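You operate a simulated robot arm through the tools that you are given. There is no shell and no other tool. Be economical: measure what you need, move in short steps, check, and stop when the job is done.

The job below is to be done with a simulated robot arm. You get a single attempt, and the scene is never put back.

Task
Charge the red cube light to 100% in well B, switch off and shut it in the blue box.
Fine: dock it and lift it out only while the charger is off; leave the other lights and the dial alone.

Only the result counts: the job must be done as asked and must still hold three seconds after the hand-in. Knocking over, shifting, dropping, spilling or breaking anything else fails it.

Robot
A 6-joint arm with a two-finger parallel gripper, fixed in place. Base frame: the origin is at the foot of the arm, x ahead of it, y to its left, z up; the work surface is at about z = 860. Lengths are in mm, angles in rad, forces in N, time in s.
With the tool pointing down near the work surface it reaches from about 240 to 640 mm from the base axis. Its first joint turns from -1.152 to 1.152 rad. Payload 2.7 kg.
The TCP is the grasp point between the finger pads, 23 mm short of the fingertips. In the tool frame z runs along the fingers and y along their closing line. The gripper opens to 94 mm. The fingers are 38 mm wide and 10 mm thick; the gripper's body (54 by 96 mm) begins 39 mm behind the TCP.
Orientation is that of the tool frame in the base frame, as a unit quaternion [x, y, z, w]. With the fingers straight down and closing along the base's y, the tool's x points along the base's -x, its y along +y and its z along -z.

Tools
- The arm moves only by the tool apply_moves. Its arguments are lists of equal length, an entry for each row: "delta_pos": the shift along the tool's x, y, z in mm, a list of three; "delta_rot": the turn, a rotation vector about the tool's x, y, z in rad, a list of three; "fingers": the finger opening in mm, from 0 to 94. In form: {"delta_pos": [[x, y, z], ...], "delta_rot": [[rx, ry, rz], ...], "fingers": [fingers, ...]}. A call has 1 to 20 rows; each row is the pose to reach, as a shift and turn from the pose commanded when the call began, along the tool's axes at that moment. A row lasts 0.2 s, in which the tool goes at most 50 mm and 0.15 rad; a call with a longer step from one row to the next is refused whole, and so is a gripper value outside its range. A pose out of reach is approached as far as the arm can. The call stops where the force on the tool passes 40 N (or 10 N more than at its start, if that is more) or the arm is blocked; 0.2 s more then pass. The fingers move at their own pace (about 45 mm/s each) and stop on an object; they squeeze with about 29 N. The grip force told is the motor's: it shows also when the fingers shut on nothing. Time passes only in rows, and 0.2 s behind the last, so rows that repeat a pose let the fingers close. The reply holds the time, the measured pose of the TCP, the force on the tool along the base axes, the opening and the grip force, in the units named above and with some noise, and new pictures: "pictures" is both (left out), scene, wrist or none.
- Cameras (640 x 400 px; columns grow to the right, rows downward): "scene" is fixed at [66.3, -422.5, 1413.4]; the picture's right is [0.85, -0.53, 0.00], its down [-0.26, -0.41, -0.87] and it looks along [0.47, 0.74, -0.49] (base axes); focal length 324 px, centre (320, 200). "wrist" rides on the gripper at [-39, 0, -44] in the tool frame; the picture's right is [0.00, -1.00, 0.00], its down [0.97, 0.00, -0.24] and it looks along [0.24, 0.00, 0.97] (tool axes); focal length 218 px, centre (320, 200). There is no depth. A picture from a camera that has moved, and an enlarged one, comes with that camera's place and axes in the base frame and with its lens.
- enlarge(camera, box): a new picture of the part [left, top, right, bottom] of that camera's present view, enlarged. No time passes.
- job_done(): hands the job in; it is judged then, once.

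Go step by step. Nothing tells you positions but the pictures and the camera data: compare them with the known pose of the tool, close in by small moves and look again before you grip or let go. The budget is 120 turns and 150 pictures, counting those below and the enlarged ones. Unless the task says otherwise, let go and move clear before handing in, and close with one line.

The tools are called after "Call:" by a JSON object that holds its "fn" and its "kwargs". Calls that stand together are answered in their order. apply_moves: Moves the arm, as the interface text tells. Its arguments: {"type":"object","properties":{"delta_pos":{"type":"array"},"delta_rot":{"type":"array"},"fingers":{"type":"array"},"pictures":{"type":"string","enum":["both","scene","wrist","none"]}},"required":["delta_pos","delta_rot","fingers"]} The other tools are called the same way: enlarge (camera, box) takes an enlarged picture of a part of a camera's view; job_done () hands the job in.

At the start:

```text
clock: 0.0
eef_pos: [327.5, 102.2, 1249.7]
ee_rot: [0.0, 1.0, 0.0, 0.0]
ft_force: [0.2, -0.4, 0.1]
opening: 94.0
finger_force: 0.0
```

scene: 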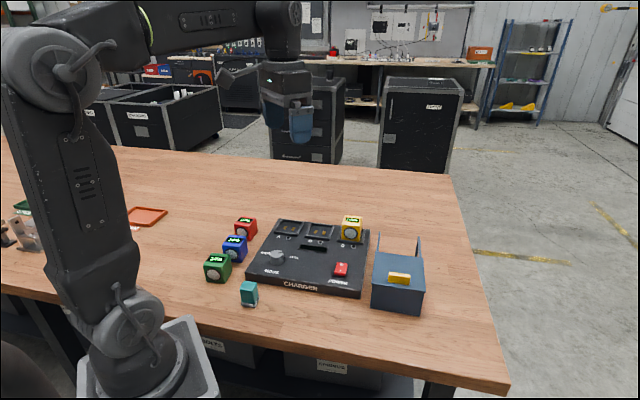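
wrist: 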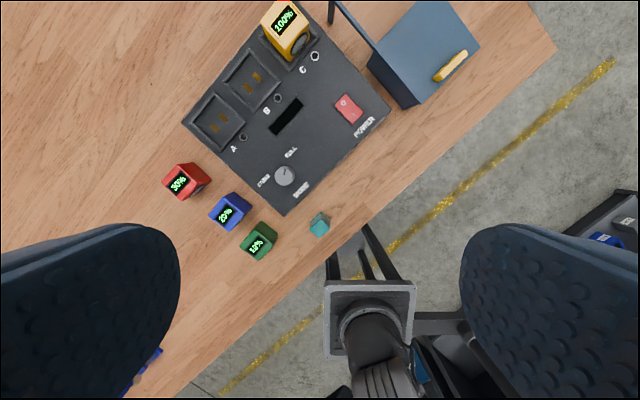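

I see a charger panel with wells A, B and C (yellow cube in C), a red cube at 50% or so, and a blue box with a yellow handle. I'll look closer at each part before moving.

Call:
{"fn": "enlarge", "kwargs": {"camera": "wrist", "box": [150, 0, 410, 162]}}

Call:
{"fn": "enlarge", "kwargs": {"camera": "scene", "box": [190, 200, 450, 362]}}

Call:
{"fn": "enlarge", "kwargs": {"camera": "wrist", "box": [150, 100, 410, 262]}}

```text
2.46 times, centred on (280, 81) of wrist
camera zoom: at [366.3, 102.3, 1293.9], right [0.0, -1.0, 0.0], down [-0.97, 0.0, 0.24], along [-0.24, 0.0, -0.97], focal length 537 px, centre (418, 493)
```

zoom: 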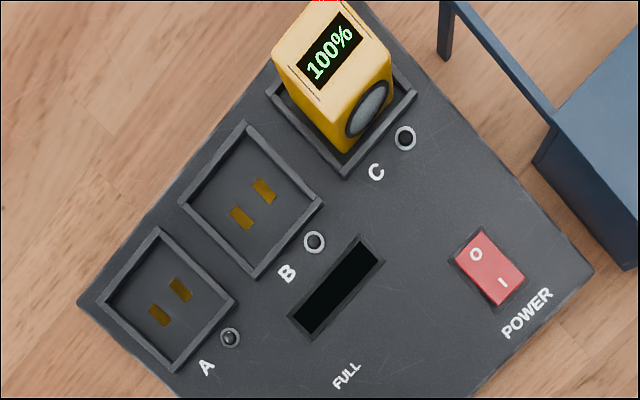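

```text
2.46 times, centred on (320, 281) of scene
camera zoom: at [66.3, -422.5, 1413.4], right [0.85, -0.53, 0.0], down [-0.26, -0.41, -0.87], along [0.47, 0.74, -0.49], focal length 797 px, centre (320, 1)
```

zoom: 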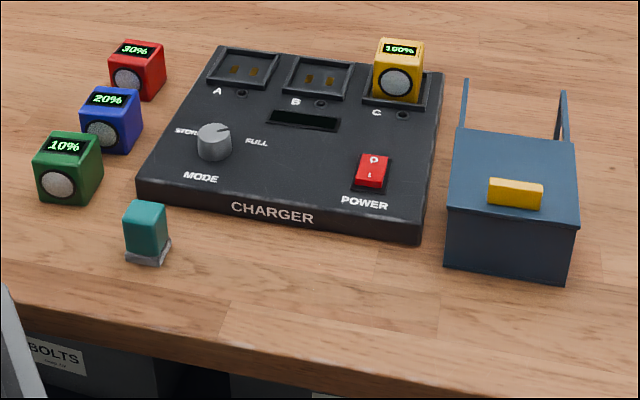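

```text
2.46 times, centred on (280, 181) of wrist
camera zoom: at [366.3, 102.3, 1293.9], right [0.0, -1.0, 0.0], down [-0.97, 0.0, 0.24], along [-0.24, 0.0, -0.97], focal length 537 px, centre (418, 247)
```

zoom: 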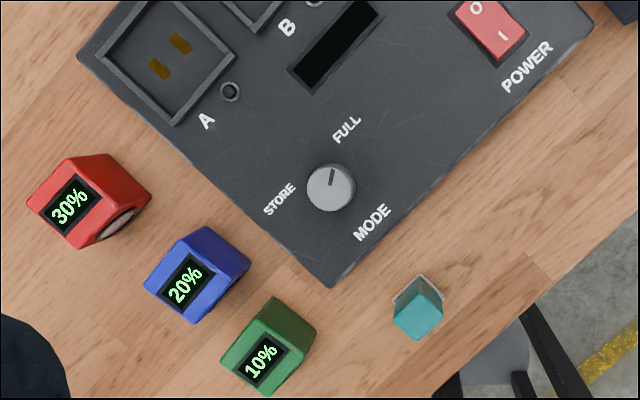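

Everything is aligned at about 45° to the base: charger right ≈ (0.71,-0.71) and charger back ≈ (0.71,0.71). The lid seems to slide back on rails. I'll yaw the tool by 45° and get a better view over charger and box.

Call:
{"fn": "apply_moves", "kwargs": {"delta_pos": [[-20, 0, 0], [-40, 0, 10], [-60, -10, 20], [-80, -30, 30], [-100, -50, 30], [-120, -70, 30], [-120, -70, 30]], "delta_rot": [[0, 0, -0.14], [0, 0, -0.28], [0, 0, -0.42], [0, 0, -0.56], [0, 0, -0.7], [0, 0, -0.785], [0, 0, -0.785]], "fingers": [94, 94, 94, 94, 94, 94, 94], "pictures": "wrist"}}

```text
clock: 1.6
eef_pos: [447.9, 32.7, 1220.9]
ee_rot: [-0.383, 0.924, 0.0, 0.0]
ft_force: [-0.1, 0.3, 0.4]
opening: 93.8
finger_force: 0.1
camera wrist: at [475.3, 59.5, 1265.3], right [0.71, -0.71, 0.0], down [-0.69, -0.69, 0.24], along [-0.17, -0.17, -0.97], focal length 218 px, centre (320, 200)
```

wrist: 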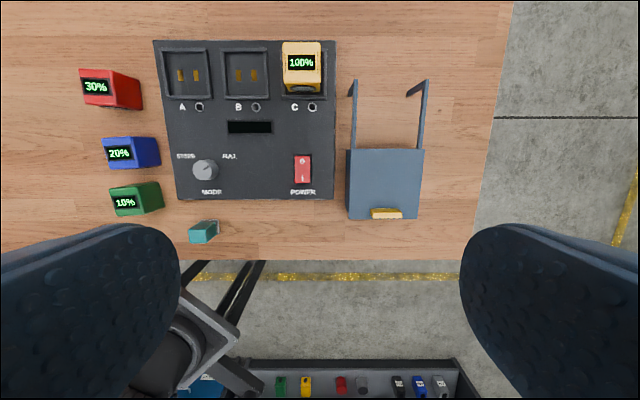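

The tool now lines up with the charger. I'll enlarge for measurement.

Call:
{"fn": "enlarge", "kwargs": {"camera": "wrist", "box": [320, 70, 448, 230]}}

Call:
{"fn": "enlarge", "kwargs": {"camera": "wrist", "box": [60, 30, 340, 205]}}

Call:
{"fn": "enlarge", "kwargs": {"camera": "scene", "box": [340, 210, 460, 330]}}

```text
2.50 times, centred on (384, 150) of wrist
camera zoom: at [475.3, 59.5, 1265.3], right [0.71, -0.71, 0.0], down [-0.69, -0.69, 0.24], along [-0.17, -0.17, -0.97], focal length 546 px, centre (160, 325)
```

zoom: 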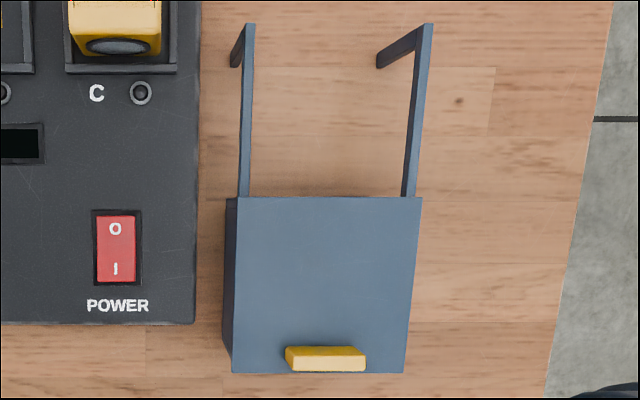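

```text
2.29 times, centred on (200, 118) of wrist
camera zoom: at [475.3, 59.5, 1265.3], right [0.71, -0.71, 0.0], down [-0.69, -0.69, 0.24], along [-0.17, -0.17, -0.97], focal length 499 px, centre (594, 389)
```

zoom: 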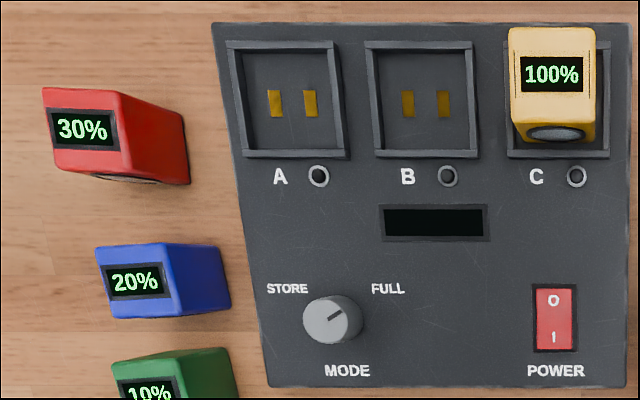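

```text
3.33 times, centred on (400, 270) of scene
camera zoom: at [66.3, -422.5, 1413.4], right [0.85, -0.53, 0.0], down [-0.26, -0.41, -0.87], along [0.47, 0.74, -0.49], focal length 1079 px, centre (53, -33)
```

zoom: 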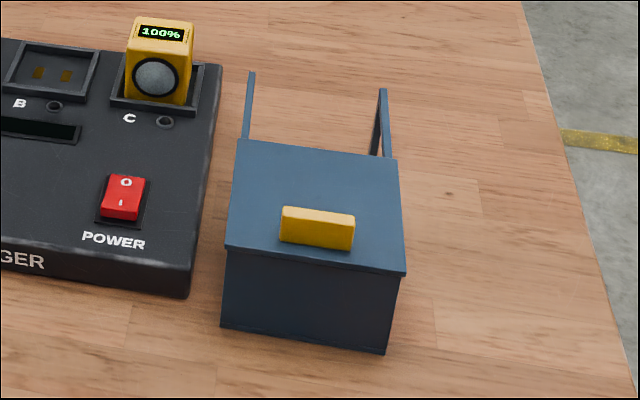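

The lid slides back along the rails by its yellow handle, whose top I put at r≈393, f≈278, z≈960 (r = charger right, f = charger back). I'll move above it and check from closer.

Call:
{"fn": "apply_moves", "kwargs": {"delta_pos": [[20, -33, 20], [40, -66, 40], [62, -99, 70], [62, -99, 118], [62, -99, 166], [62, -99, 180], [62, -99, 180]], "delta_rot": [[0, 0, 0], [0, 0, 0], [0, 0, 0], [0, 0, 0], [0, 0, 0], [0, 0, 0], [0, 0, 0]], "fingers": [94, 94, 94, 94, 94, 94, 94]}}

```text
clock: 3.2
eef_pos: [474.1, -79.9, 1039.9]
ee_rot: [-0.382, 0.924, 0.0, 0.0]
ft_force: [-0.6, 0.1, -0.2]
opening: 94.0
finger_force: 0.0
camera wrist: at [501.1, -53.5, 1084.5], right [0.71, -0.71, 0.0], down [-0.69, -0.69, 0.24], along [-0.17, -0.17, -0.97], focal length 218 px, centre (320, 200)
```

scene: 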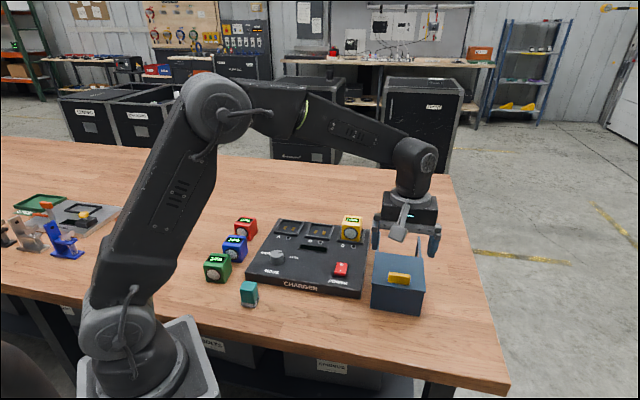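
wrist: 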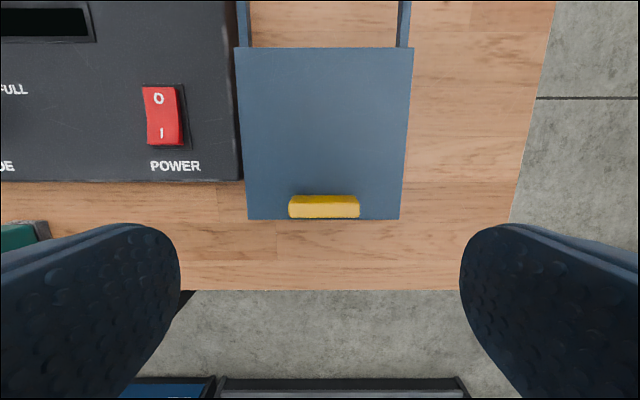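

Handle confirmed at r≈394, f≈279, lid top z≈935. I'll descend so the fingertips sit just above the lid and close on the handle.

Call:
{"fn": "apply_moves", "kwargs": {"delta_pos": [[0, -2.5, 40], [0, -2.5, 70], [0, -2.5, 77], [0, -2.5, 77], [0, -2.5, 77], [0, -2.5, 77], [0, -2.5, 77]], "delta_rot": [[0, 0, 0], [0, 0, 0], [0, 0, 0], [0, 0, 0], [0, 0, 0], [0, 0, 0], [0, 0, 0]], "fingers": [94, 94, 94, 40, 40, 40, 40]}}

```text
clock: 4.8
eef_pos: [476.1, -82.0, 962.6]
ee_rot: [-0.383, 0.924, -0.001, 0.001]
ft_force: [2.8, -3.3, -2.5]
opening: 43.5
finger_force: 43.3
camera wrist: at [503.5, -54.8, 1006.2], right [0.71, -0.71, 0.0], down [-0.69, -0.69, 0.24], along [-0.17, -0.17, -0.97], focal length 218 px, centre (320, 200)
```

scene: 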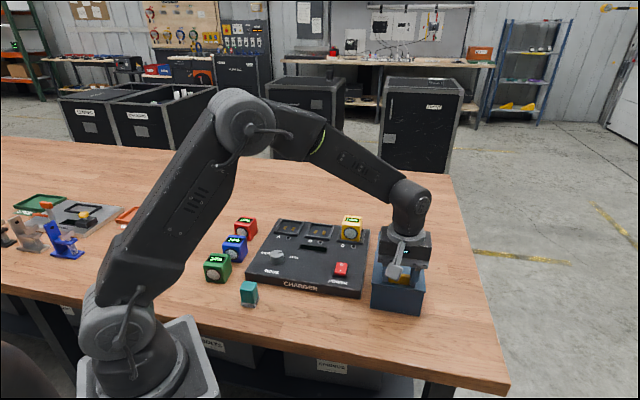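
wrist: 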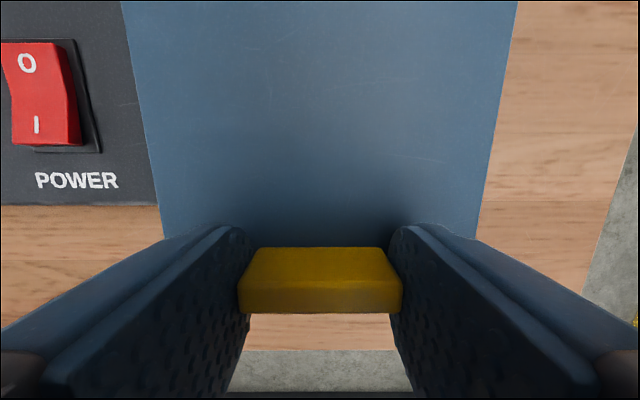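

The handle is gripped. I'll slide it back 20 mm and watch that only the lid moves.

Call:
{"fn": "apply_moves", "kwargs": {"delta_pos": [[-5, 0, 0], [-10, 0, 0], [-15, 0, 0], [-20, 0, 0]], "delta_rot": [[0, 0, 0], [0, 0, 0], [0, 0, 0], [0, 0, 0]], "fingers": [40, 40, 40, 40]}}

Call:
{"fn": "enlarge", "kwargs": {"camera": "scene", "box": [340, 210, 460, 330]}}

```text
clock: 5.8
eef_pos: [490.4, -68.6, 963.0]
ee_rot: [-0.382, 0.924, 0.001, 0.0]
ft_force: [-5.0, 5.3, -8.5]
opening: 43.6
finger_force: 44.8
camera wrist: at [517.2, -41.5, 1006.3], right [0.71, -0.71, 0.0], down [-0.69, -0.69, 0.24], along [-0.17, -0.17, -0.97], focal length 218 px, centre (320, 200)
```

scene: 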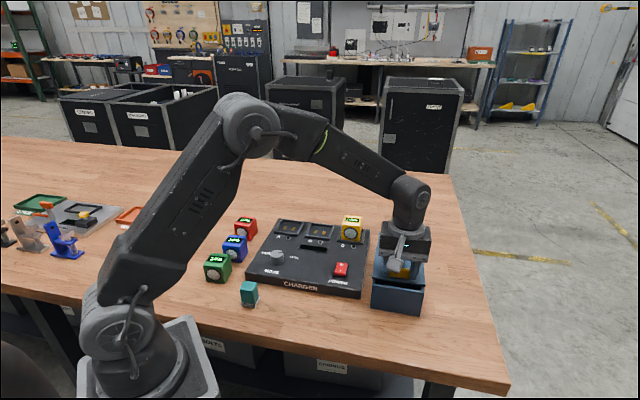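
wrist: 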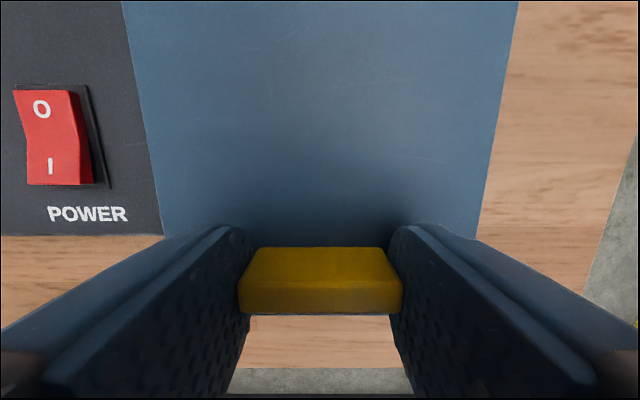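

```text
3.33 times, centred on (400, 270) of scene
camera zoom: at [66.3, -422.4, 1413.4], right [0.85, -0.53, 0.0], down [-0.26, -0.41, -0.87], along [0.47, 0.74, -0.49], focal length 1079 px, centre (53, -33)
```

zoom: 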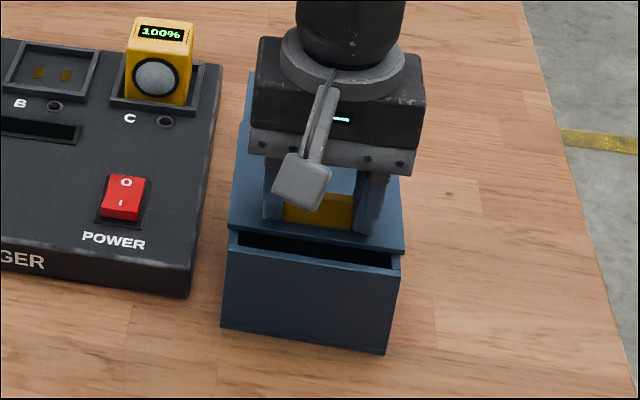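

The lid slides cleanly and the box stays put. I'll continue back about 66 mm more.

Call:
{"fn": "apply_moves", "kwargs": {"delta_pos": [[-8, 0, 0], [-16, 0, 0], [-24, 0, 0], [-32, 0, 0], [-40, 0, 0], [-48, 0, 0], [-54, 0, 0], [-60, 0, 0], [-64, 0, 0], [-67, 0, 0]], "delta_rot": [[0, 0, 0], [0, 0, 0], [0, 0, 0], [0, 0, 0], [0, 0, 0], [0, 0, 0], [0, 0, 0], [0, 0, 0], [0, 0, 0], [0, 0, 0]], "fingers": [40, 40, 40, 40, 40, 40, 40, 40, 40, 40], "pictures": "none"}}

Call:
{"fn": "enlarge", "kwargs": {"camera": "scene", "box": [340, 210, 460, 330]}}

```text
clock: 8.0
eef_pos: [536.9, -21.9, 962.1]
ee_rot: [-0.382, 0.924, 0.0, -0.001]
ft_force: [-10.4, 10.3, -15.5]
opening: 43.8
finger_force: 44.8
```

```text
3.33 times, centred on (400, 270) of scene
camera zoom: at [66.3, -422.2, 1413.5], right [0.85, -0.53, 0.0], down [-0.26, -0.41, -0.87], along [0.47, 0.74, -0.49], focal length 1079 px, centre (53, -33)
```

zoom: 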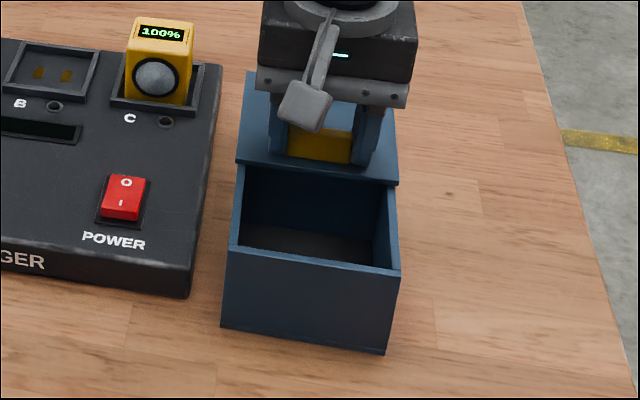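

The lid is open far enough and the box has not moved. I'll let go and rise, then head to over the red cube.

Call:
{"fn": "apply_moves", "kwargs": {"delta_pos": [[0, 0, 0], [0, 0, 0], [0, 0, -30], [0, 0, -75], [0, 0, -120], [0, 0, -160]], "delta_rot": [[0, 0, 0], [0, 0, 0], [0, 0, 0], [0, 0, 0], [0, 0, 0], [0, 0, 0]], "fingers": [80, 80, 80, 90, 90, 90]}}

```text
clock: 9.4
eef_pos: [536.3, -22.8, 1124.0]
ee_rot: [-0.383, 0.924, 0.0, 0.0]
ft_force: [0.5, 0.3, -0.3]
opening: 89.9
finger_force: 0.0
camera wrist: at [563.6, 3.8, 1168.3], right [0.71, -0.71, 0.0], down [-0.69, -0.69, 0.24], along [-0.17, -0.17, -0.97], focal length 218 px, centre (320, 200)
```

scene: 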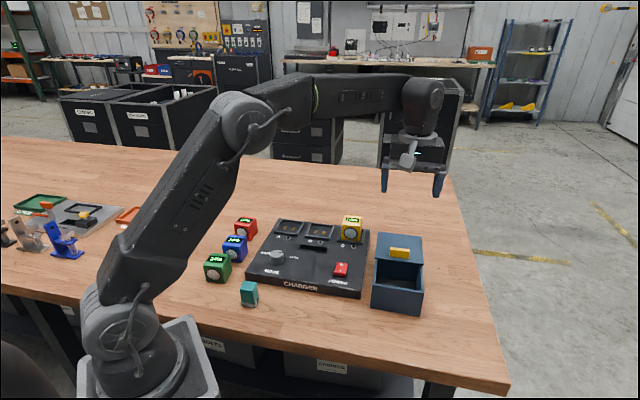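
wrist: 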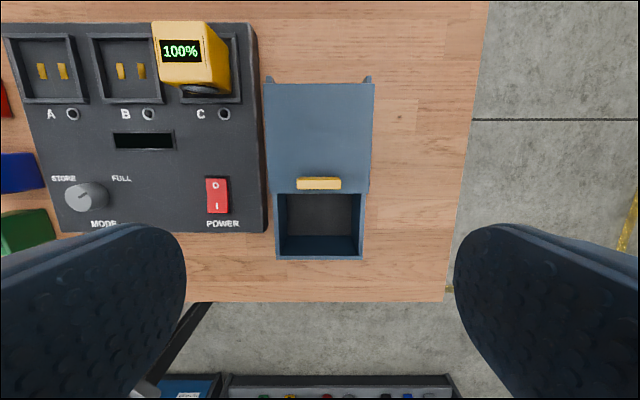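

The lid is open, with an opening about 90×79 mm centred at r≈396, f≈313. Next I go to hover over the red cube near r≈-36, f≈463.

Call:
{"fn": "apply_moves", "kwargs": {"delta_pos": [[-9, 43, 0], [-18, 86, 0], [-28, 129, 0], [-37, 172, 0], [-46, 215, 0], [-55, 258, 0], [-64, 301, 0], [-74, 344, 0], [-83, 387, 20], [-92, 431, 40], [-92, 431, 80], [-92, 431, 80]], "delta_rot": [[0, 0, 0], [0, 0, 0], [0, 0, 0], [0, 0, 0], [0, 0, 0], [0, 0, 0], [0, 0, 0], [0, 0, 0], [0, 0, 0], [0, 0, 0], [0, 0, 0], [0, 0, 0]], "fingers": [90, 90, 90, 90, 90, 90, 90, 90, 90, 90, 90, 90]}}

```text
clock: 12.0
eef_pos: [297.7, 345.9, 1045.0]
ee_rot: [-0.383, 0.924, 0.0, 0.0]
ft_force: [0.8, 0.5, 0.7]
opening: 90.2
finger_force: 0.1
camera wrist: at [325.0, 374.2, 1088.0], right [0.71, -0.71, 0.0], down [-0.69, -0.69, 0.24], along [-0.17, -0.17, -0.97], focal length 218 px, centre (320, 200)
```

scene: 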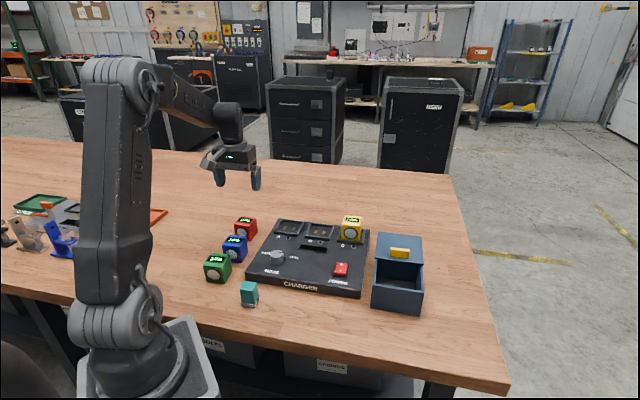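
wrist: 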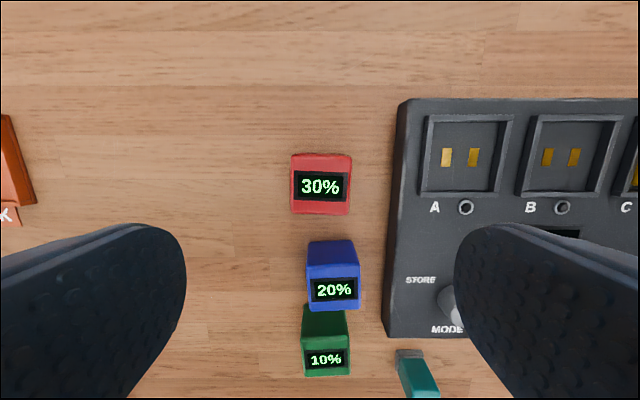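

Call:
{"fn": "enlarge", "kwargs": {"camera": "wrist", "box": [270, 130, 398, 210]}}

Call:
{"fn": "enlarge", "kwargs": {"camera": "wrist", "box": [380, 80, 636, 240]}}

```text
5.00 times, centred on (334, 170) of wrist
camera zoom: at [325.0, 374.2, 1088.0], right [0.71, -0.71, 0.0], down [-0.69, -0.69, 0.24], along [-0.17, -0.17, -0.97], focal length 1091 px, centre (250, 350)
```

zoom: 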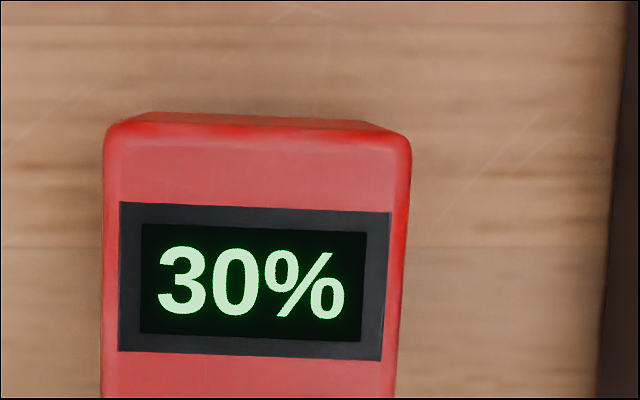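

```text
2.50 times, centred on (508, 160) of wrist
camera zoom: at [325.0, 374.2, 1088.0], right [0.71, -0.71, 0.0], down [-0.69, -0.69, 0.24], along [-0.17, -0.17, -0.97], focal length 546 px, centre (-150, 300)
```

zoom: 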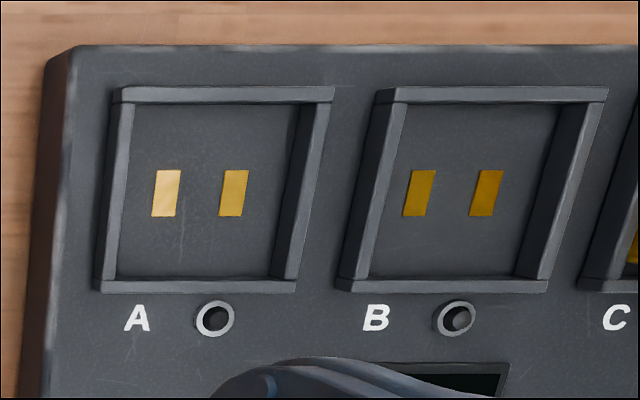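

The red cube is about 48 mm wide, centred at r≈-34, f≈462, top z≈909, and turned about 2° from the tool. I'll descend to grip its upper part so the fingers stay above the well rim later.

Call:
{"fn": "apply_moves", "kwargs": {"delta_pos": [[-7.4, 0, 40], [-7.4, 0, 80], [-7.4, 0, 110], [-7.4, 0, 110]], "delta_rot": [[0, 0, 0.037], [0, 0, 0.037], [0, 0, 0.037], [0, 0, 0.037]], "fingers": [80, 80, 80, 80]}}

```text
clock: 13.0
eef_pos: [303.1, 354.7, 933.2]
ee_rot: [-0.365, 0.931, 0.0, 0.001]
ft_force: [-0.1, 0.7, 0.3]
opening: 79.8
finger_force: 0.1
camera wrist: at [331.2, 380.5, 977.1], right [0.68, -0.73, 0.0], down [-0.71, -0.66, 0.24], along [-0.18, -0.16, -0.97], focal length 218 px, centre (320, 200)
```

scene: 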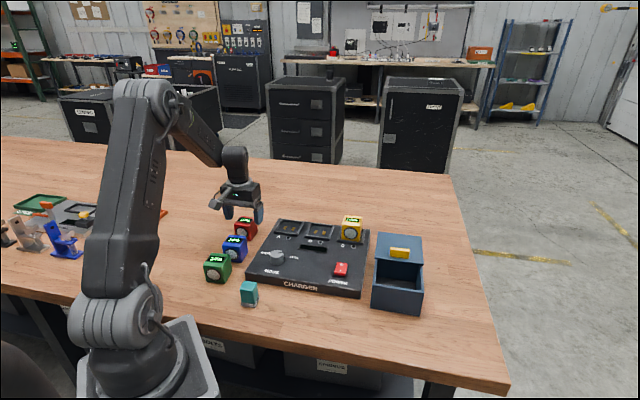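
wrist: 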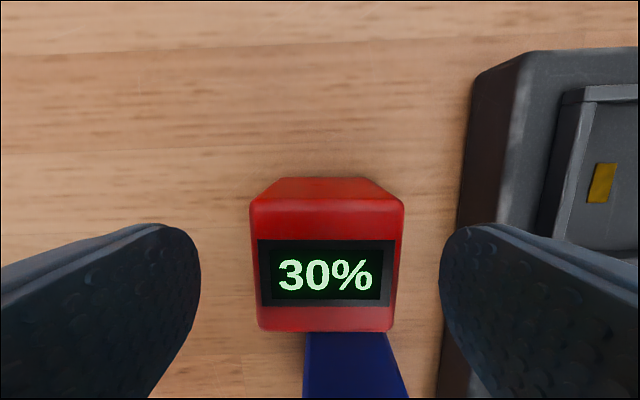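

Nearly centred; a 2 mm shift right and 3 mm forward, then down 28 mm and close.

Call:
{"fn": "apply_moves", "kwargs": {"delta_pos": [[3, -2, 14], [3, -2, 28], [3, -2, 28], [3, -2, 28], [3, -2, 28], [3, -2, 28]], "delta_rot": [[0, 0, 0], [0, 0, 0], [0, 0, 0], [0, 0, 0], [0, 0, 0], [0, 0, 0]], "fingers": [80, 80, 44, 44, 44, 44]}}

```text
clock: 14.4
eef_pos: [303.3, 350.6, 904.4]
ee_rot: [-0.365, 0.931, 0.0, 0.0]
ft_force: [0.0, 1.5, 0.1]
opening: 49.8
finger_force: 29.3
camera wrist: at [331.0, 377.1, 947.8], right [0.68, -0.73, 0.0], down [-0.71, -0.66, 0.24], along [-0.18, -0.16, -0.97], focal length 218 px, centre (320, 200)
```

scene: 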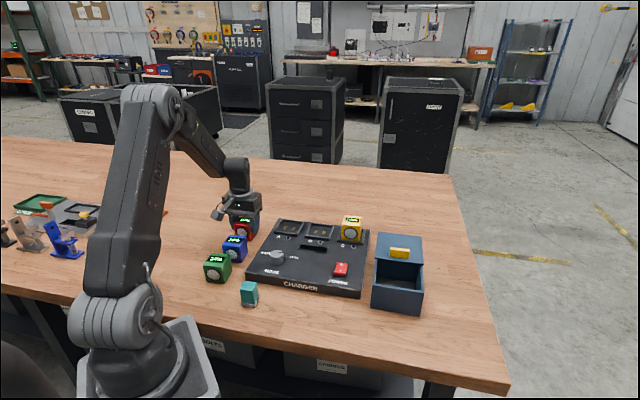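
wrist: 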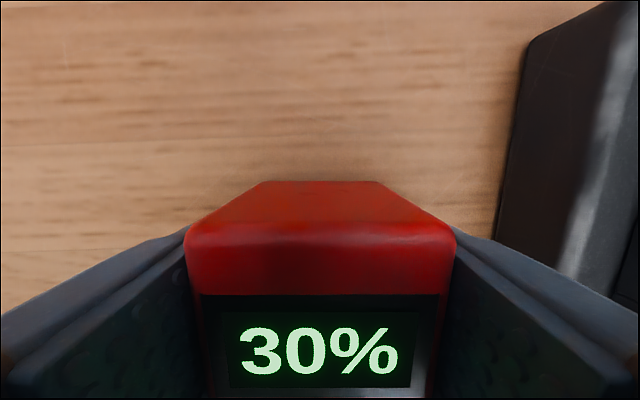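

The cube is gripped (50 mm). Well B I triangulate at centre r≈180, f≈485, floor z≈890, rim z≈896. I'll lift straight up and turn back to align with the charger.

Call:
{"fn": "apply_moves", "kwargs": {"delta_pos": [[0, 0, -20], [0, 0, -60], [0, 0, -100], [0, 0, -100]], "delta_rot": [[0, 0, 0], [0, 0, 0], [0, 0, -0.037], [0, 0, -0.037]], "fingers": [44, 44, 44, 44], "pictures": "none"}}

Call:
{"fn": "enlarge", "kwargs": {"camera": "scene", "box": [190, 160, 390, 300]}}

```text
clock: 15.4
eef_pos: [302.5, 350.0, 1005.0]
ee_rot: [-0.384, 0.924, 0.0, 0.0]
ft_force: [0.3, 0.2, 0.7]
opening: 44.3
finger_force: 0.0
```

```text
2.86 times, centred on (290, 230) of scene
camera zoom: at [66.3, -422.5, 1413.4], right [0.85, -0.53, 0.0], down [-0.26, -0.41, -0.87], along [0.47, 0.74, -0.49], focal length 925 px, centre (406, 114)
```

zoom: 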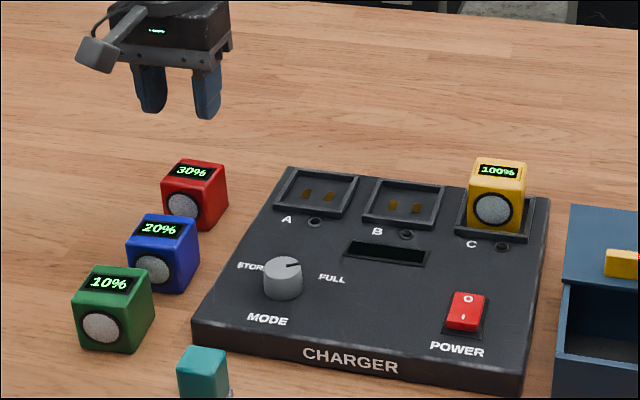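

The cube slipped out of the fingers and is still standing on the table; I gripped it too high. I'll look at it again before re-gripping deeper.

Call:
{"fn": "enlarge", "kwargs": {"camera": "wrist", "box": [220, 140, 420, 400]}}

Call:
{"fn": "enlarge", "kwargs": {"camera": "scene", "box": [205, 205, 275, 255]}}

```text
1.54 times, centred on (320, 270) of wrist
camera zoom: at [329.6, 378.1, 1048.5], right [0.71, -0.71, 0.0], down [-0.69, -0.69, 0.24], along [-0.17, -0.17, -0.97], focal length 336 px, centre (320, 92)
```

zoom: 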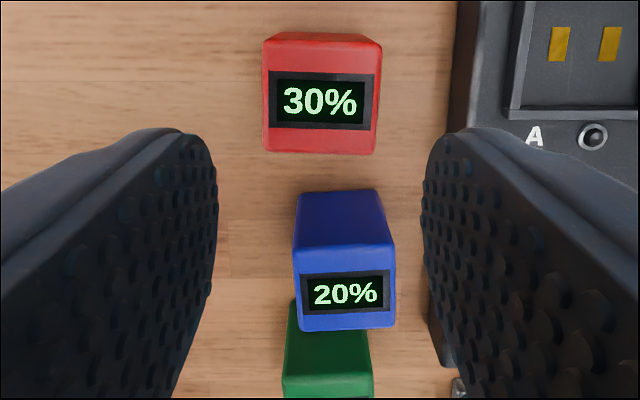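

```text
8.00 times, centred on (240, 230) of scene
camera zoom: at [66.3, -422.5, 1413.4], right [0.85, -0.53, 0.0], down [-0.26, -0.41, -0.87], along [0.47, 0.74, -0.49], focal length 2589 px, centre (960, -40)
```

zoom: 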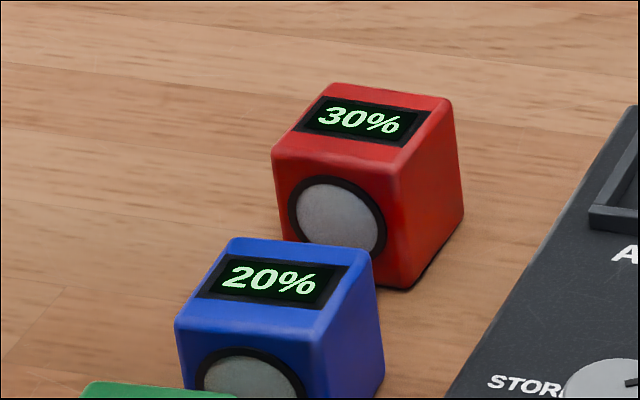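

The cube is undisturbed at r≈-33.5, f≈464. I'll re-grip deeper (TCP z≈893) with a tighter command and lift slowly.

Call:
{"fn": "apply_moves", "kwargs": {"delta_pos": [[-2.5, 0, 0], [-2.5, 0, 20], [-2.5, 0, 50], [-2.5, 0, 80], [-2.5, 0, 100], [-2.5, 0, 112], [-2.5, 0, 112], [-2.5, 0, 112], [-2.5, 0, 112], [-2.5, 0, 112], [-2.5, 0, 112]], "delta_rot": [[0, 0, 0.03], [0, 0, 0.03], [0, 0, 0.03], [0, 0, 0.03], [0, 0, 0.03], [0, 0, 0.03], [0, 0, 0.03], [0, 0, 0.03], [0, 0, 0.03], [0, 0, 0.03], [0, 0, 0.03]], "fingers": [84, 84, 84, 84, 84, 84, 20, 20, 20, 20, 20]}}

```text
clock: 17.8
eef_pos: [302.9, 351.5, 893.8]
ee_rot: [-0.368, 0.93, -0.001, 0.0]
ft_force: [0.1, 0.3, 0.1]
opening: 49.9
finger_force: 28.8
camera wrist: at [331.7, 377.6, 937.0], right [0.69, -0.73, 0.0], down [-0.71, -0.66, 0.24], along [-0.17, -0.17, -0.97], focal length 218 px, centre (320, 200)
```

scene: 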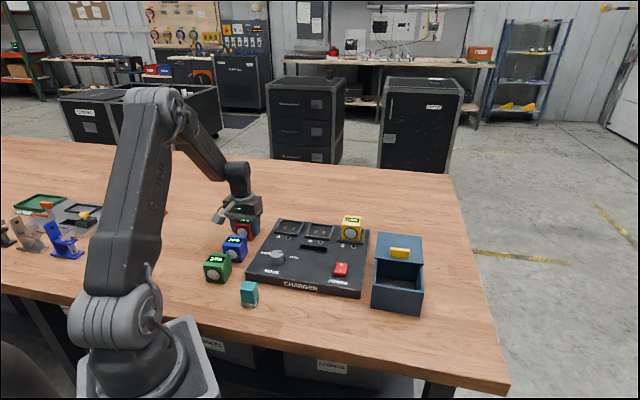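
wrist: 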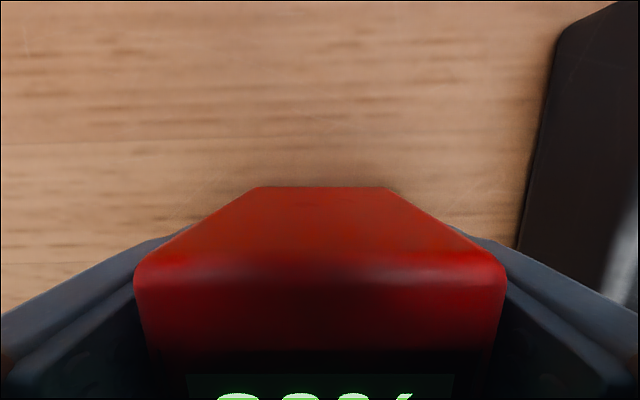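

Call:
{"fn": "apply_moves", "kwargs": {"delta_pos": [[0, 0, -1], [0, 0, -3], [0, 0, -7], [0, 0, -12], [0, 0, -18]], "delta_rot": [[0, 0, 0], [0, 0, 0], [0, 0, 0], [0, 0, 0], [0, 0, 0]], "fingers": [20, 20, 20, 20, 20], "pictures": "wrist"}}

Call:
{"fn": "enlarge", "kwargs": {"camera": "scene", "box": [205, 185, 275, 255]}}

```text
clock: 19.0
eef_pos: [304.9, 351.8, 911.0]
ee_rot: [-0.368, 0.93, 0.0, 0.0]
ft_force: [0.2, 0.8, -1.8]
opening: 49.9
finger_force: 28.7
camera wrist: at [332.6, 378.7, 955.2], right [0.69, -0.73, 0.0], down [-0.71, -0.67, 0.24], along [-0.17, -0.16, -0.97], focal length 218 px, centre (320, 200)
```

wrist: 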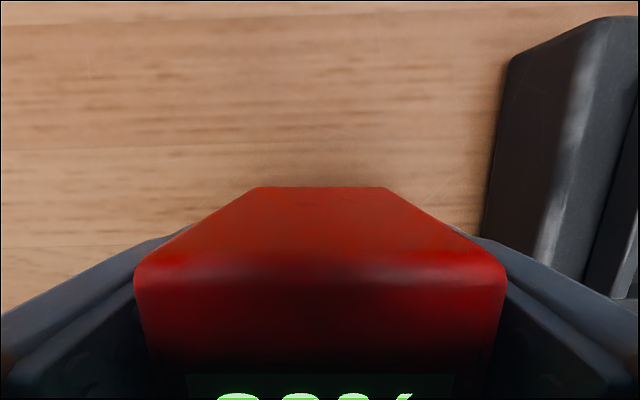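

```text
5.71 times, centred on (240, 220) of scene
camera zoom: at [66.4, -422.4, 1413.4], right [0.85, -0.53, 0.0], down [-0.26, -0.41, -0.87], along [0.47, 0.74, -0.49], focal length 1850 px, centre (777, 86)
```

zoom: 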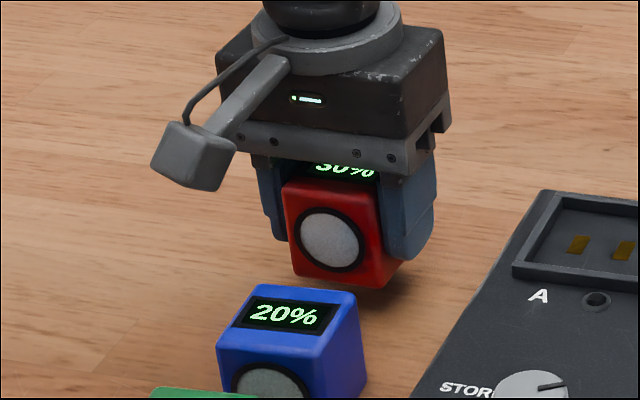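

The deeper grip holds. I'll lift gently to z≈990 and straighten the yaw.

Call:
{"fn": "apply_moves", "kwargs": {"delta_pos": [[0, 0, -8], [0, 0, -18], [0, 0, -30], [0, 0, -42], [0, 0, -54], [0, 0, -66], [0, 0, -74], [0, 0, -79], [0, 0, -79]], "delta_rot": [[0, 0, 0], [0, 0, 0], [0, 0, 0], [0, 0, 0], [0, 0, -0.01], [0, 0, -0.02], [0, 0, -0.03], [0, 0, -0.03], [0, 0, -0.03]], "fingers": [20, 20, 20, 20, 20, 20, 20, 20, 20], "pictures": "none"}}

```text
clock: 21.0
eef_pos: [302.5, 352.4, 990.0]
ee_rot: [-0.384, 0.923, 0.001, 0.0]
ft_force: [0.1, -0.5, -2.3]
opening: 49.8
finger_force: 28.8
```

Still held. I'll move across to above well B at r≈180, f≈486, keeping height.

Call:
{"fn": "apply_moves", "kwargs": {"delta_pos": [[-1, -10, 0], [-3, -30, 0], [-6, -55, 0], [-9, -80, 0], [-12, -105, 0], [-15, -130, 0], [-17, -155, 0], [-19, -180, 0], [-22, -205, 0], [-22.9, -215.3, 0], [-22.9, -215.3, 0]], "delta_rot": [[0, 0, 0], [0, 0, 0], [0, 0, 0], [0, 0, 0], [0, 0, 0], [0, 0, 0], [0, 0, 0], [0, 0, 0], [0, 0, 0], [0, 0, 0], [0, 0, 0]], "fingers": [20, 20, 20, 20, 20, 20, 20, 20, 20, 20, 20], "pictures": "wrist"}}

Call:
{"fn": "enlarge", "kwargs": {"camera": "scene", "box": [260, 160, 380, 260]}}

```text
clock: 23.4
eef_pos: [472.2, 217.1, 989.2]
ee_rot: [-0.382, 0.924, 0.0, 0.0]
ft_force: [0.5, 0.4, -2.7]
opening: 49.7
finger_force: 28.6
camera wrist: at [499.9, 243.5, 1033.2], right [0.71, -0.71, 0.0], down [-0.69, -0.69, 0.24], along [-0.17, -0.17, -0.97], focal length 218 px, centre (320, 200)
```

wrist: 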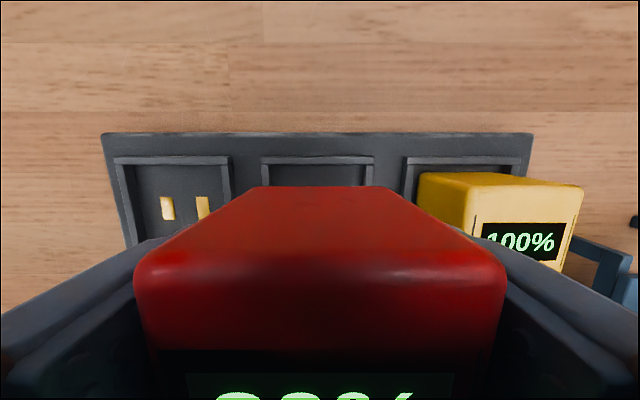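

```text
4.00 times, centred on (320, 210) of scene
camera zoom: at [66.4, -422.5, 1413.4], right [0.85, -0.53, 0.0], down [-0.26, -0.41, -0.87], along [0.47, 0.74, -0.49], focal length 1295 px, centre (320, 160)
```

zoom: 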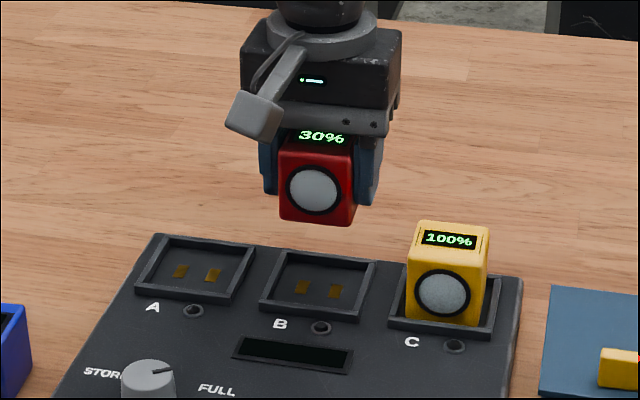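

Wrist geometry puts the cube centred over well B to within about 2 mm in both directions. I'll lower to about 6 mm above the floor and check.

Call:
{"fn": "apply_moves", "kwargs": {"delta_pos": [[0, 0.5, 10], [0, 0.5, 22], [0, 0.5, 34], [0, 0.5, 44], [0, 0.5, 52], [0, 0.5, 56], [0, 0.5, 56]], "delta_rot": [[0, 0, 0], [0, 0, 0], [0, 0, 0], [0, 0, 0], [0, 0, 0], [0, 0, 0], [0, 0, 0]], "fingers": [20, 20, 20, 20, 20, 20, 20], "pictures": "wrist"}}

Call:
{"fn": "enlarge", "kwargs": {"camera": "scene", "box": [270, 180, 380, 260]}}

```text
clock: 25.0
eef_pos: [473.9, 216.8, 934.2]
ee_rot: [-0.382, 0.924, 0.0, 0.0]
ft_force: [0.2, 0.9, -2.6]
opening: 49.8
finger_force: 29.5
camera wrist: at [499.2, 243.5, 978.2], right [0.71, -0.71, 0.0], down [-0.69, -0.69, 0.24], along [-0.17, -0.17, -0.97], focal length 218 px, centre (320, 200)
```

wrist: 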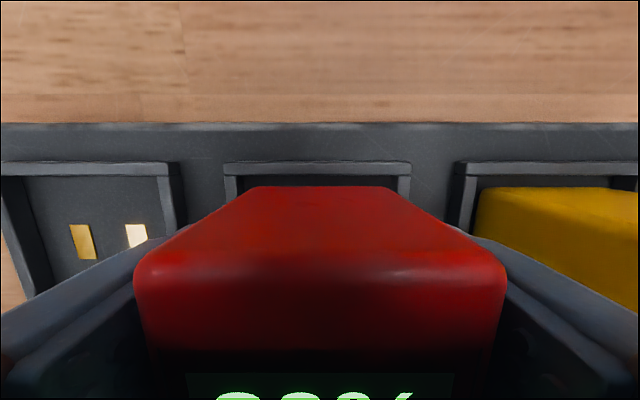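

```text
5.00 times, centred on (325, 220) of scene
camera zoom: at [66.4, -422.4, 1413.4], right [0.85, -0.53, 0.0], down [-0.26, -0.41, -0.87], along [0.47, 0.74, -0.49], focal length 1618 px, centre (295, 100)
```

zoom: 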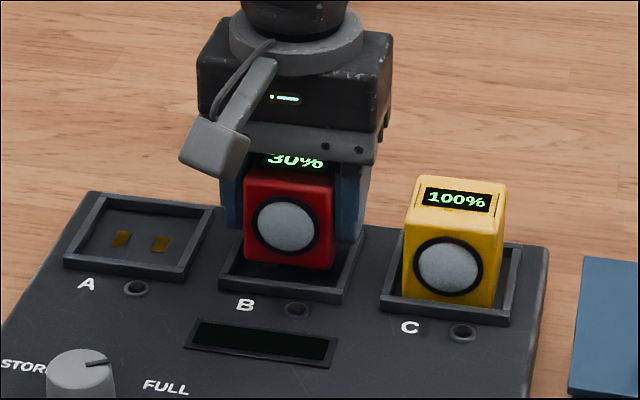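

Well aligned; a 1 mm shift left and then lower gently to the floor.

Call:
{"fn": "apply_moves", "kwargs": {"delta_pos": [[0, 1, 2], [0, 1, 4], [0, 1, 6], [0, 1, 8], [0, 1, 9.5], [0, 1, 10.5]], "delta_rot": [[0, 0, 0], [0, 0, 0], [0, 0, 0], [0, 0, 0], [0, 0, 0], [0, 0, 0]], "fingers": [20, 20, 20, 20, 20, 20], "pictures": "wrist"}}

Call:
{"fn": "enlarge", "kwargs": {"camera": "scene", "box": [270, 180, 380, 260]}}

```text
clock: 26.4
eef_pos: [470.8, 215.6, 923.8]
ee_rot: [-0.383, 0.924, 0.0, 0.0]
ft_force: [-0.2, -0.7, -2.2]
opening: 49.6
finger_force: 28.8
camera wrist: at [498.4, 243.4, 967.3], right [0.71, -0.71, 0.0], down [-0.69, -0.69, 0.24], along [-0.17, -0.17, -0.97], focal length 218 px, centre (320, 200)
```

wrist: 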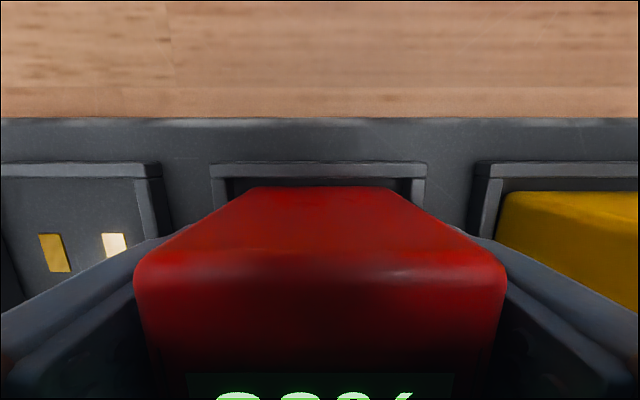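

```text
5.00 times, centred on (325, 220) of scene
camera zoom: at [66.4, -422.4, 1413.4], right [0.85, -0.53, 0.0], down [-0.26, -0.41, -0.87], along [0.47, 0.74, -0.49], focal length 1618 px, centre (295, 100)
```

zoom: 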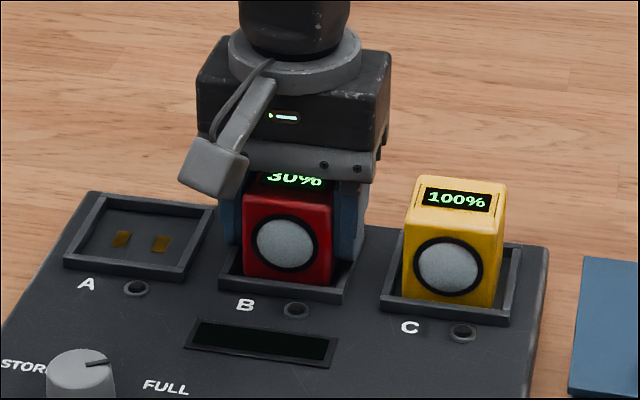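

No contact force yet; I'll lower a few more millimetres in fine steps.

Call:
{"fn": "apply_moves", "kwargs": {"delta_pos": [[0, 0, 0.7], [0, 0, 1.4], [0, 0, 2.1], [0, 0, 2.8]], "delta_rot": [[0, 0, 0], [0, 0, 0], [0, 0, 0], [0, 0, 0]], "fingers": [20, 20, 20, 20], "pictures": "none"}}

```text
clock: 27.4
eef_pos: [470.0, 217.0, 922.3]
ee_rot: [-0.383, 0.924, -0.001, 0.003]
ft_force: [-5.9, 1.2, 18.3]
opening: 50.1
finger_force: 29.5
```

Contact with the floor at TCP z≈922, as expected for a seated cube. I'll ease off and open slightly to release.

Call:
{"fn": "apply_moves", "kwargs": {"delta_pos": [[0, 0, -1.5], [0, 0, -1.5], [0, 0, -1.5], [0, 0, -1.5]], "delta_rot": [[0, 0, 0], [0, 0, 0], [0, 0, 0], [0, 0, 0]], "fingers": [20, 62, 62, 62], "pictures": "none"}}

Call:
{"fn": "enlarge", "kwargs": {"camera": "scene", "box": [270, 180, 380, 260]}}

```text
clock: 28.4
eef_pos: [471.2, 215.8, 922.2]
ee_rot: [-0.383, 0.924, 0.0, 0.0]
ft_force: [-0.6, -0.3, 0.2]
opening: 62.3
finger_force: 0.0
```

```text
5.00 times, centred on (325, 220) of scene
camera zoom: at [66.3, -422.5, 1413.4], right [0.85, -0.53, 0.0], down [-0.26, -0.41, -0.87], along [0.47, 0.74, -0.49], focal length 1618 px, centre (295, 100)
```

zoom: 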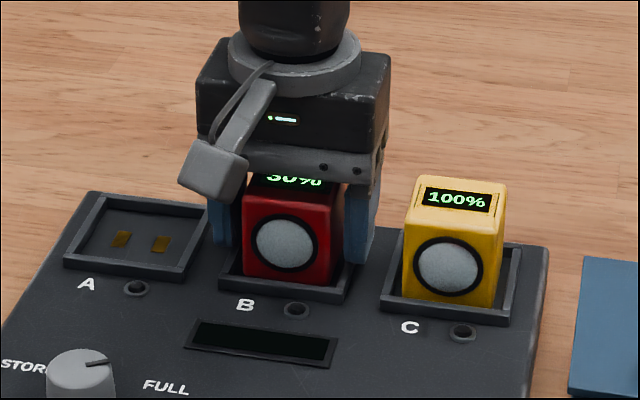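

Released and seated. I'll rise straight up and look at the charger from above.

Call:
{"fn": "apply_moves", "kwargs": {"delta_pos": [[0, 0, -15], [0, 0, -45], [0, 0, -85], [20, 0, -120], [50, -20, -140], [50, -20, -140]], "delta_rot": [[0, 0, 0], [0, 0, 0], [0, 0, 0], [0, 0, 0], [0, 0, 0], [0, 0, 0]], "fingers": [62, 62, 62, 62, 40, 0]}}

Call:
{"fn": "enlarge", "kwargs": {"camera": "scene", "box": [240, 210, 380, 300]}}

```text
clock: 29.8
eef_pos: [449.5, 167.2, 1063.7]
ee_rot: [-0.382, 0.924, 0.0, 0.0]
ft_force: [-0.6, -0.6, -0.4]
opening: 10.3
finger_force: 0.1
camera wrist: at [476.5, 194.2, 1106.5], right [0.71, -0.71, 0.0], down [-0.69, -0.69, 0.24], along [-0.17, -0.17, -0.97], focal length 218 px, centre (320, 200)
```

scene: 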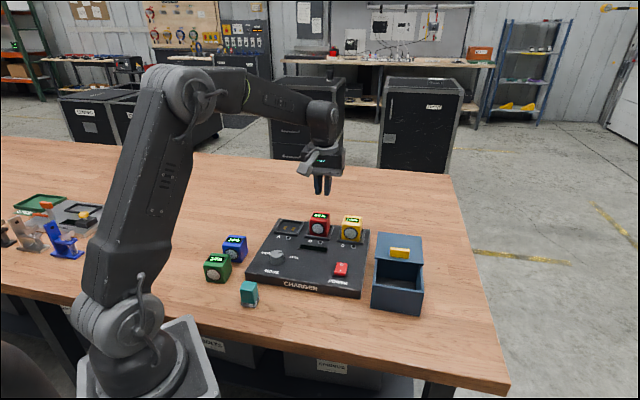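
wrist: 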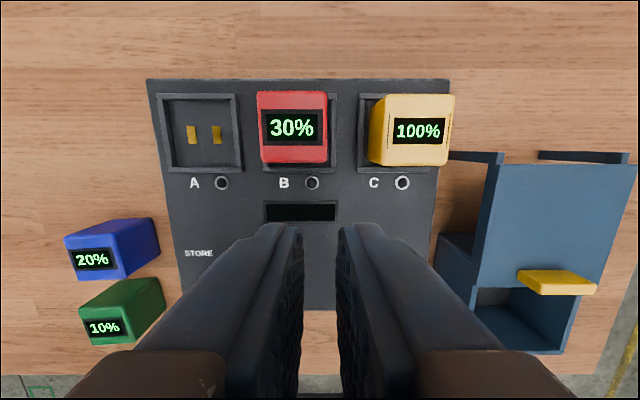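

```text
4.44 times, centred on (310, 255) of scene
camera zoom: at [66.3, -422.5, 1413.4], right [0.85, -0.53, 0.0], down [-0.26, -0.41, -0.87], along [0.47, 0.74, -0.49], focal length 1438 px, centre (364, -44)
```

zoom: 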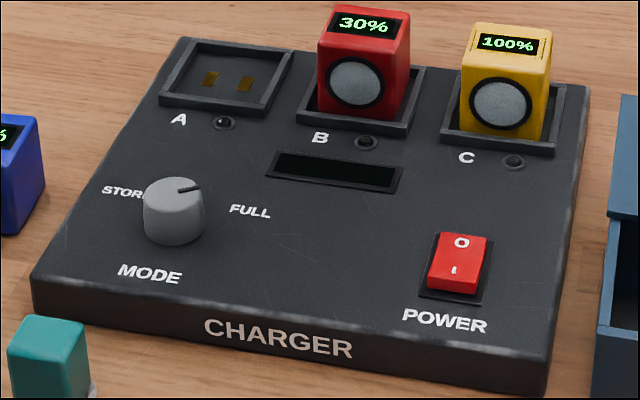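

Red is seated in B at 30% and the dial points to FULL. Next I turn the tool 90° (so the closed fingertips are narrow along the rocker) and hover over the "I" end at r≈264, f≈320.

Call:
{"fn": "apply_moves", "kwargs": {"delta_pos": [[11, -6, 0], [22, -12, 0], [33, -18, 0], [44, -24, 0], [55, -30, 10], [66, -36, 20], [77, -42, 30], [88, -49, 40], [99, -55, 50], [110, -61, 60], [116, -64.4, 70], [116, -64.4, 70]], "delta_rot": [[0, 0, 0.14], [0, 0, 0.28], [0, 0, 0.42], [0, 0, 0.56], [0, 0, 0.7], [0, 0, 0.84], [0, 0, 0.98], [0, 0, 1.12], [0, 0, 1.26], [0, 0, 1.4], [0, 0, 1.54], [0, 0, 1.571]], "fingers": [0, 0, 0, 0, 0, 0, 0, 0, 0, 0, 0, 0]}}

```text
clock: 32.4
eef_pos: [413.5, 37.4, 992.8]
ee_rot: [0.384, 0.923, 0.0, 0.0]
ft_force: [-0.6, 0.1, 0.5]
opening: 0.1
finger_force: 29.2
camera wrist: at [440.4, 11.2, 1036.0], right [-0.71, -0.7, 0.0], down [-0.68, 0.69, 0.24], along [-0.17, 0.17, -0.97], focal length 218 px, centre (320, 200)
```

scene: 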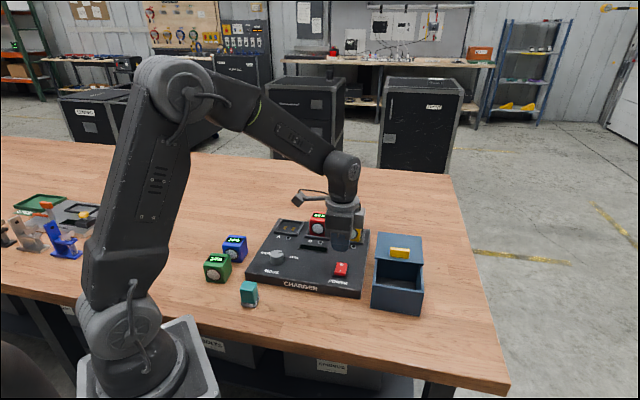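
wrist: 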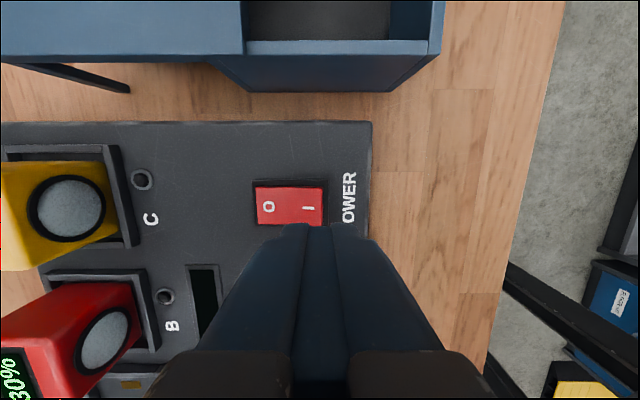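

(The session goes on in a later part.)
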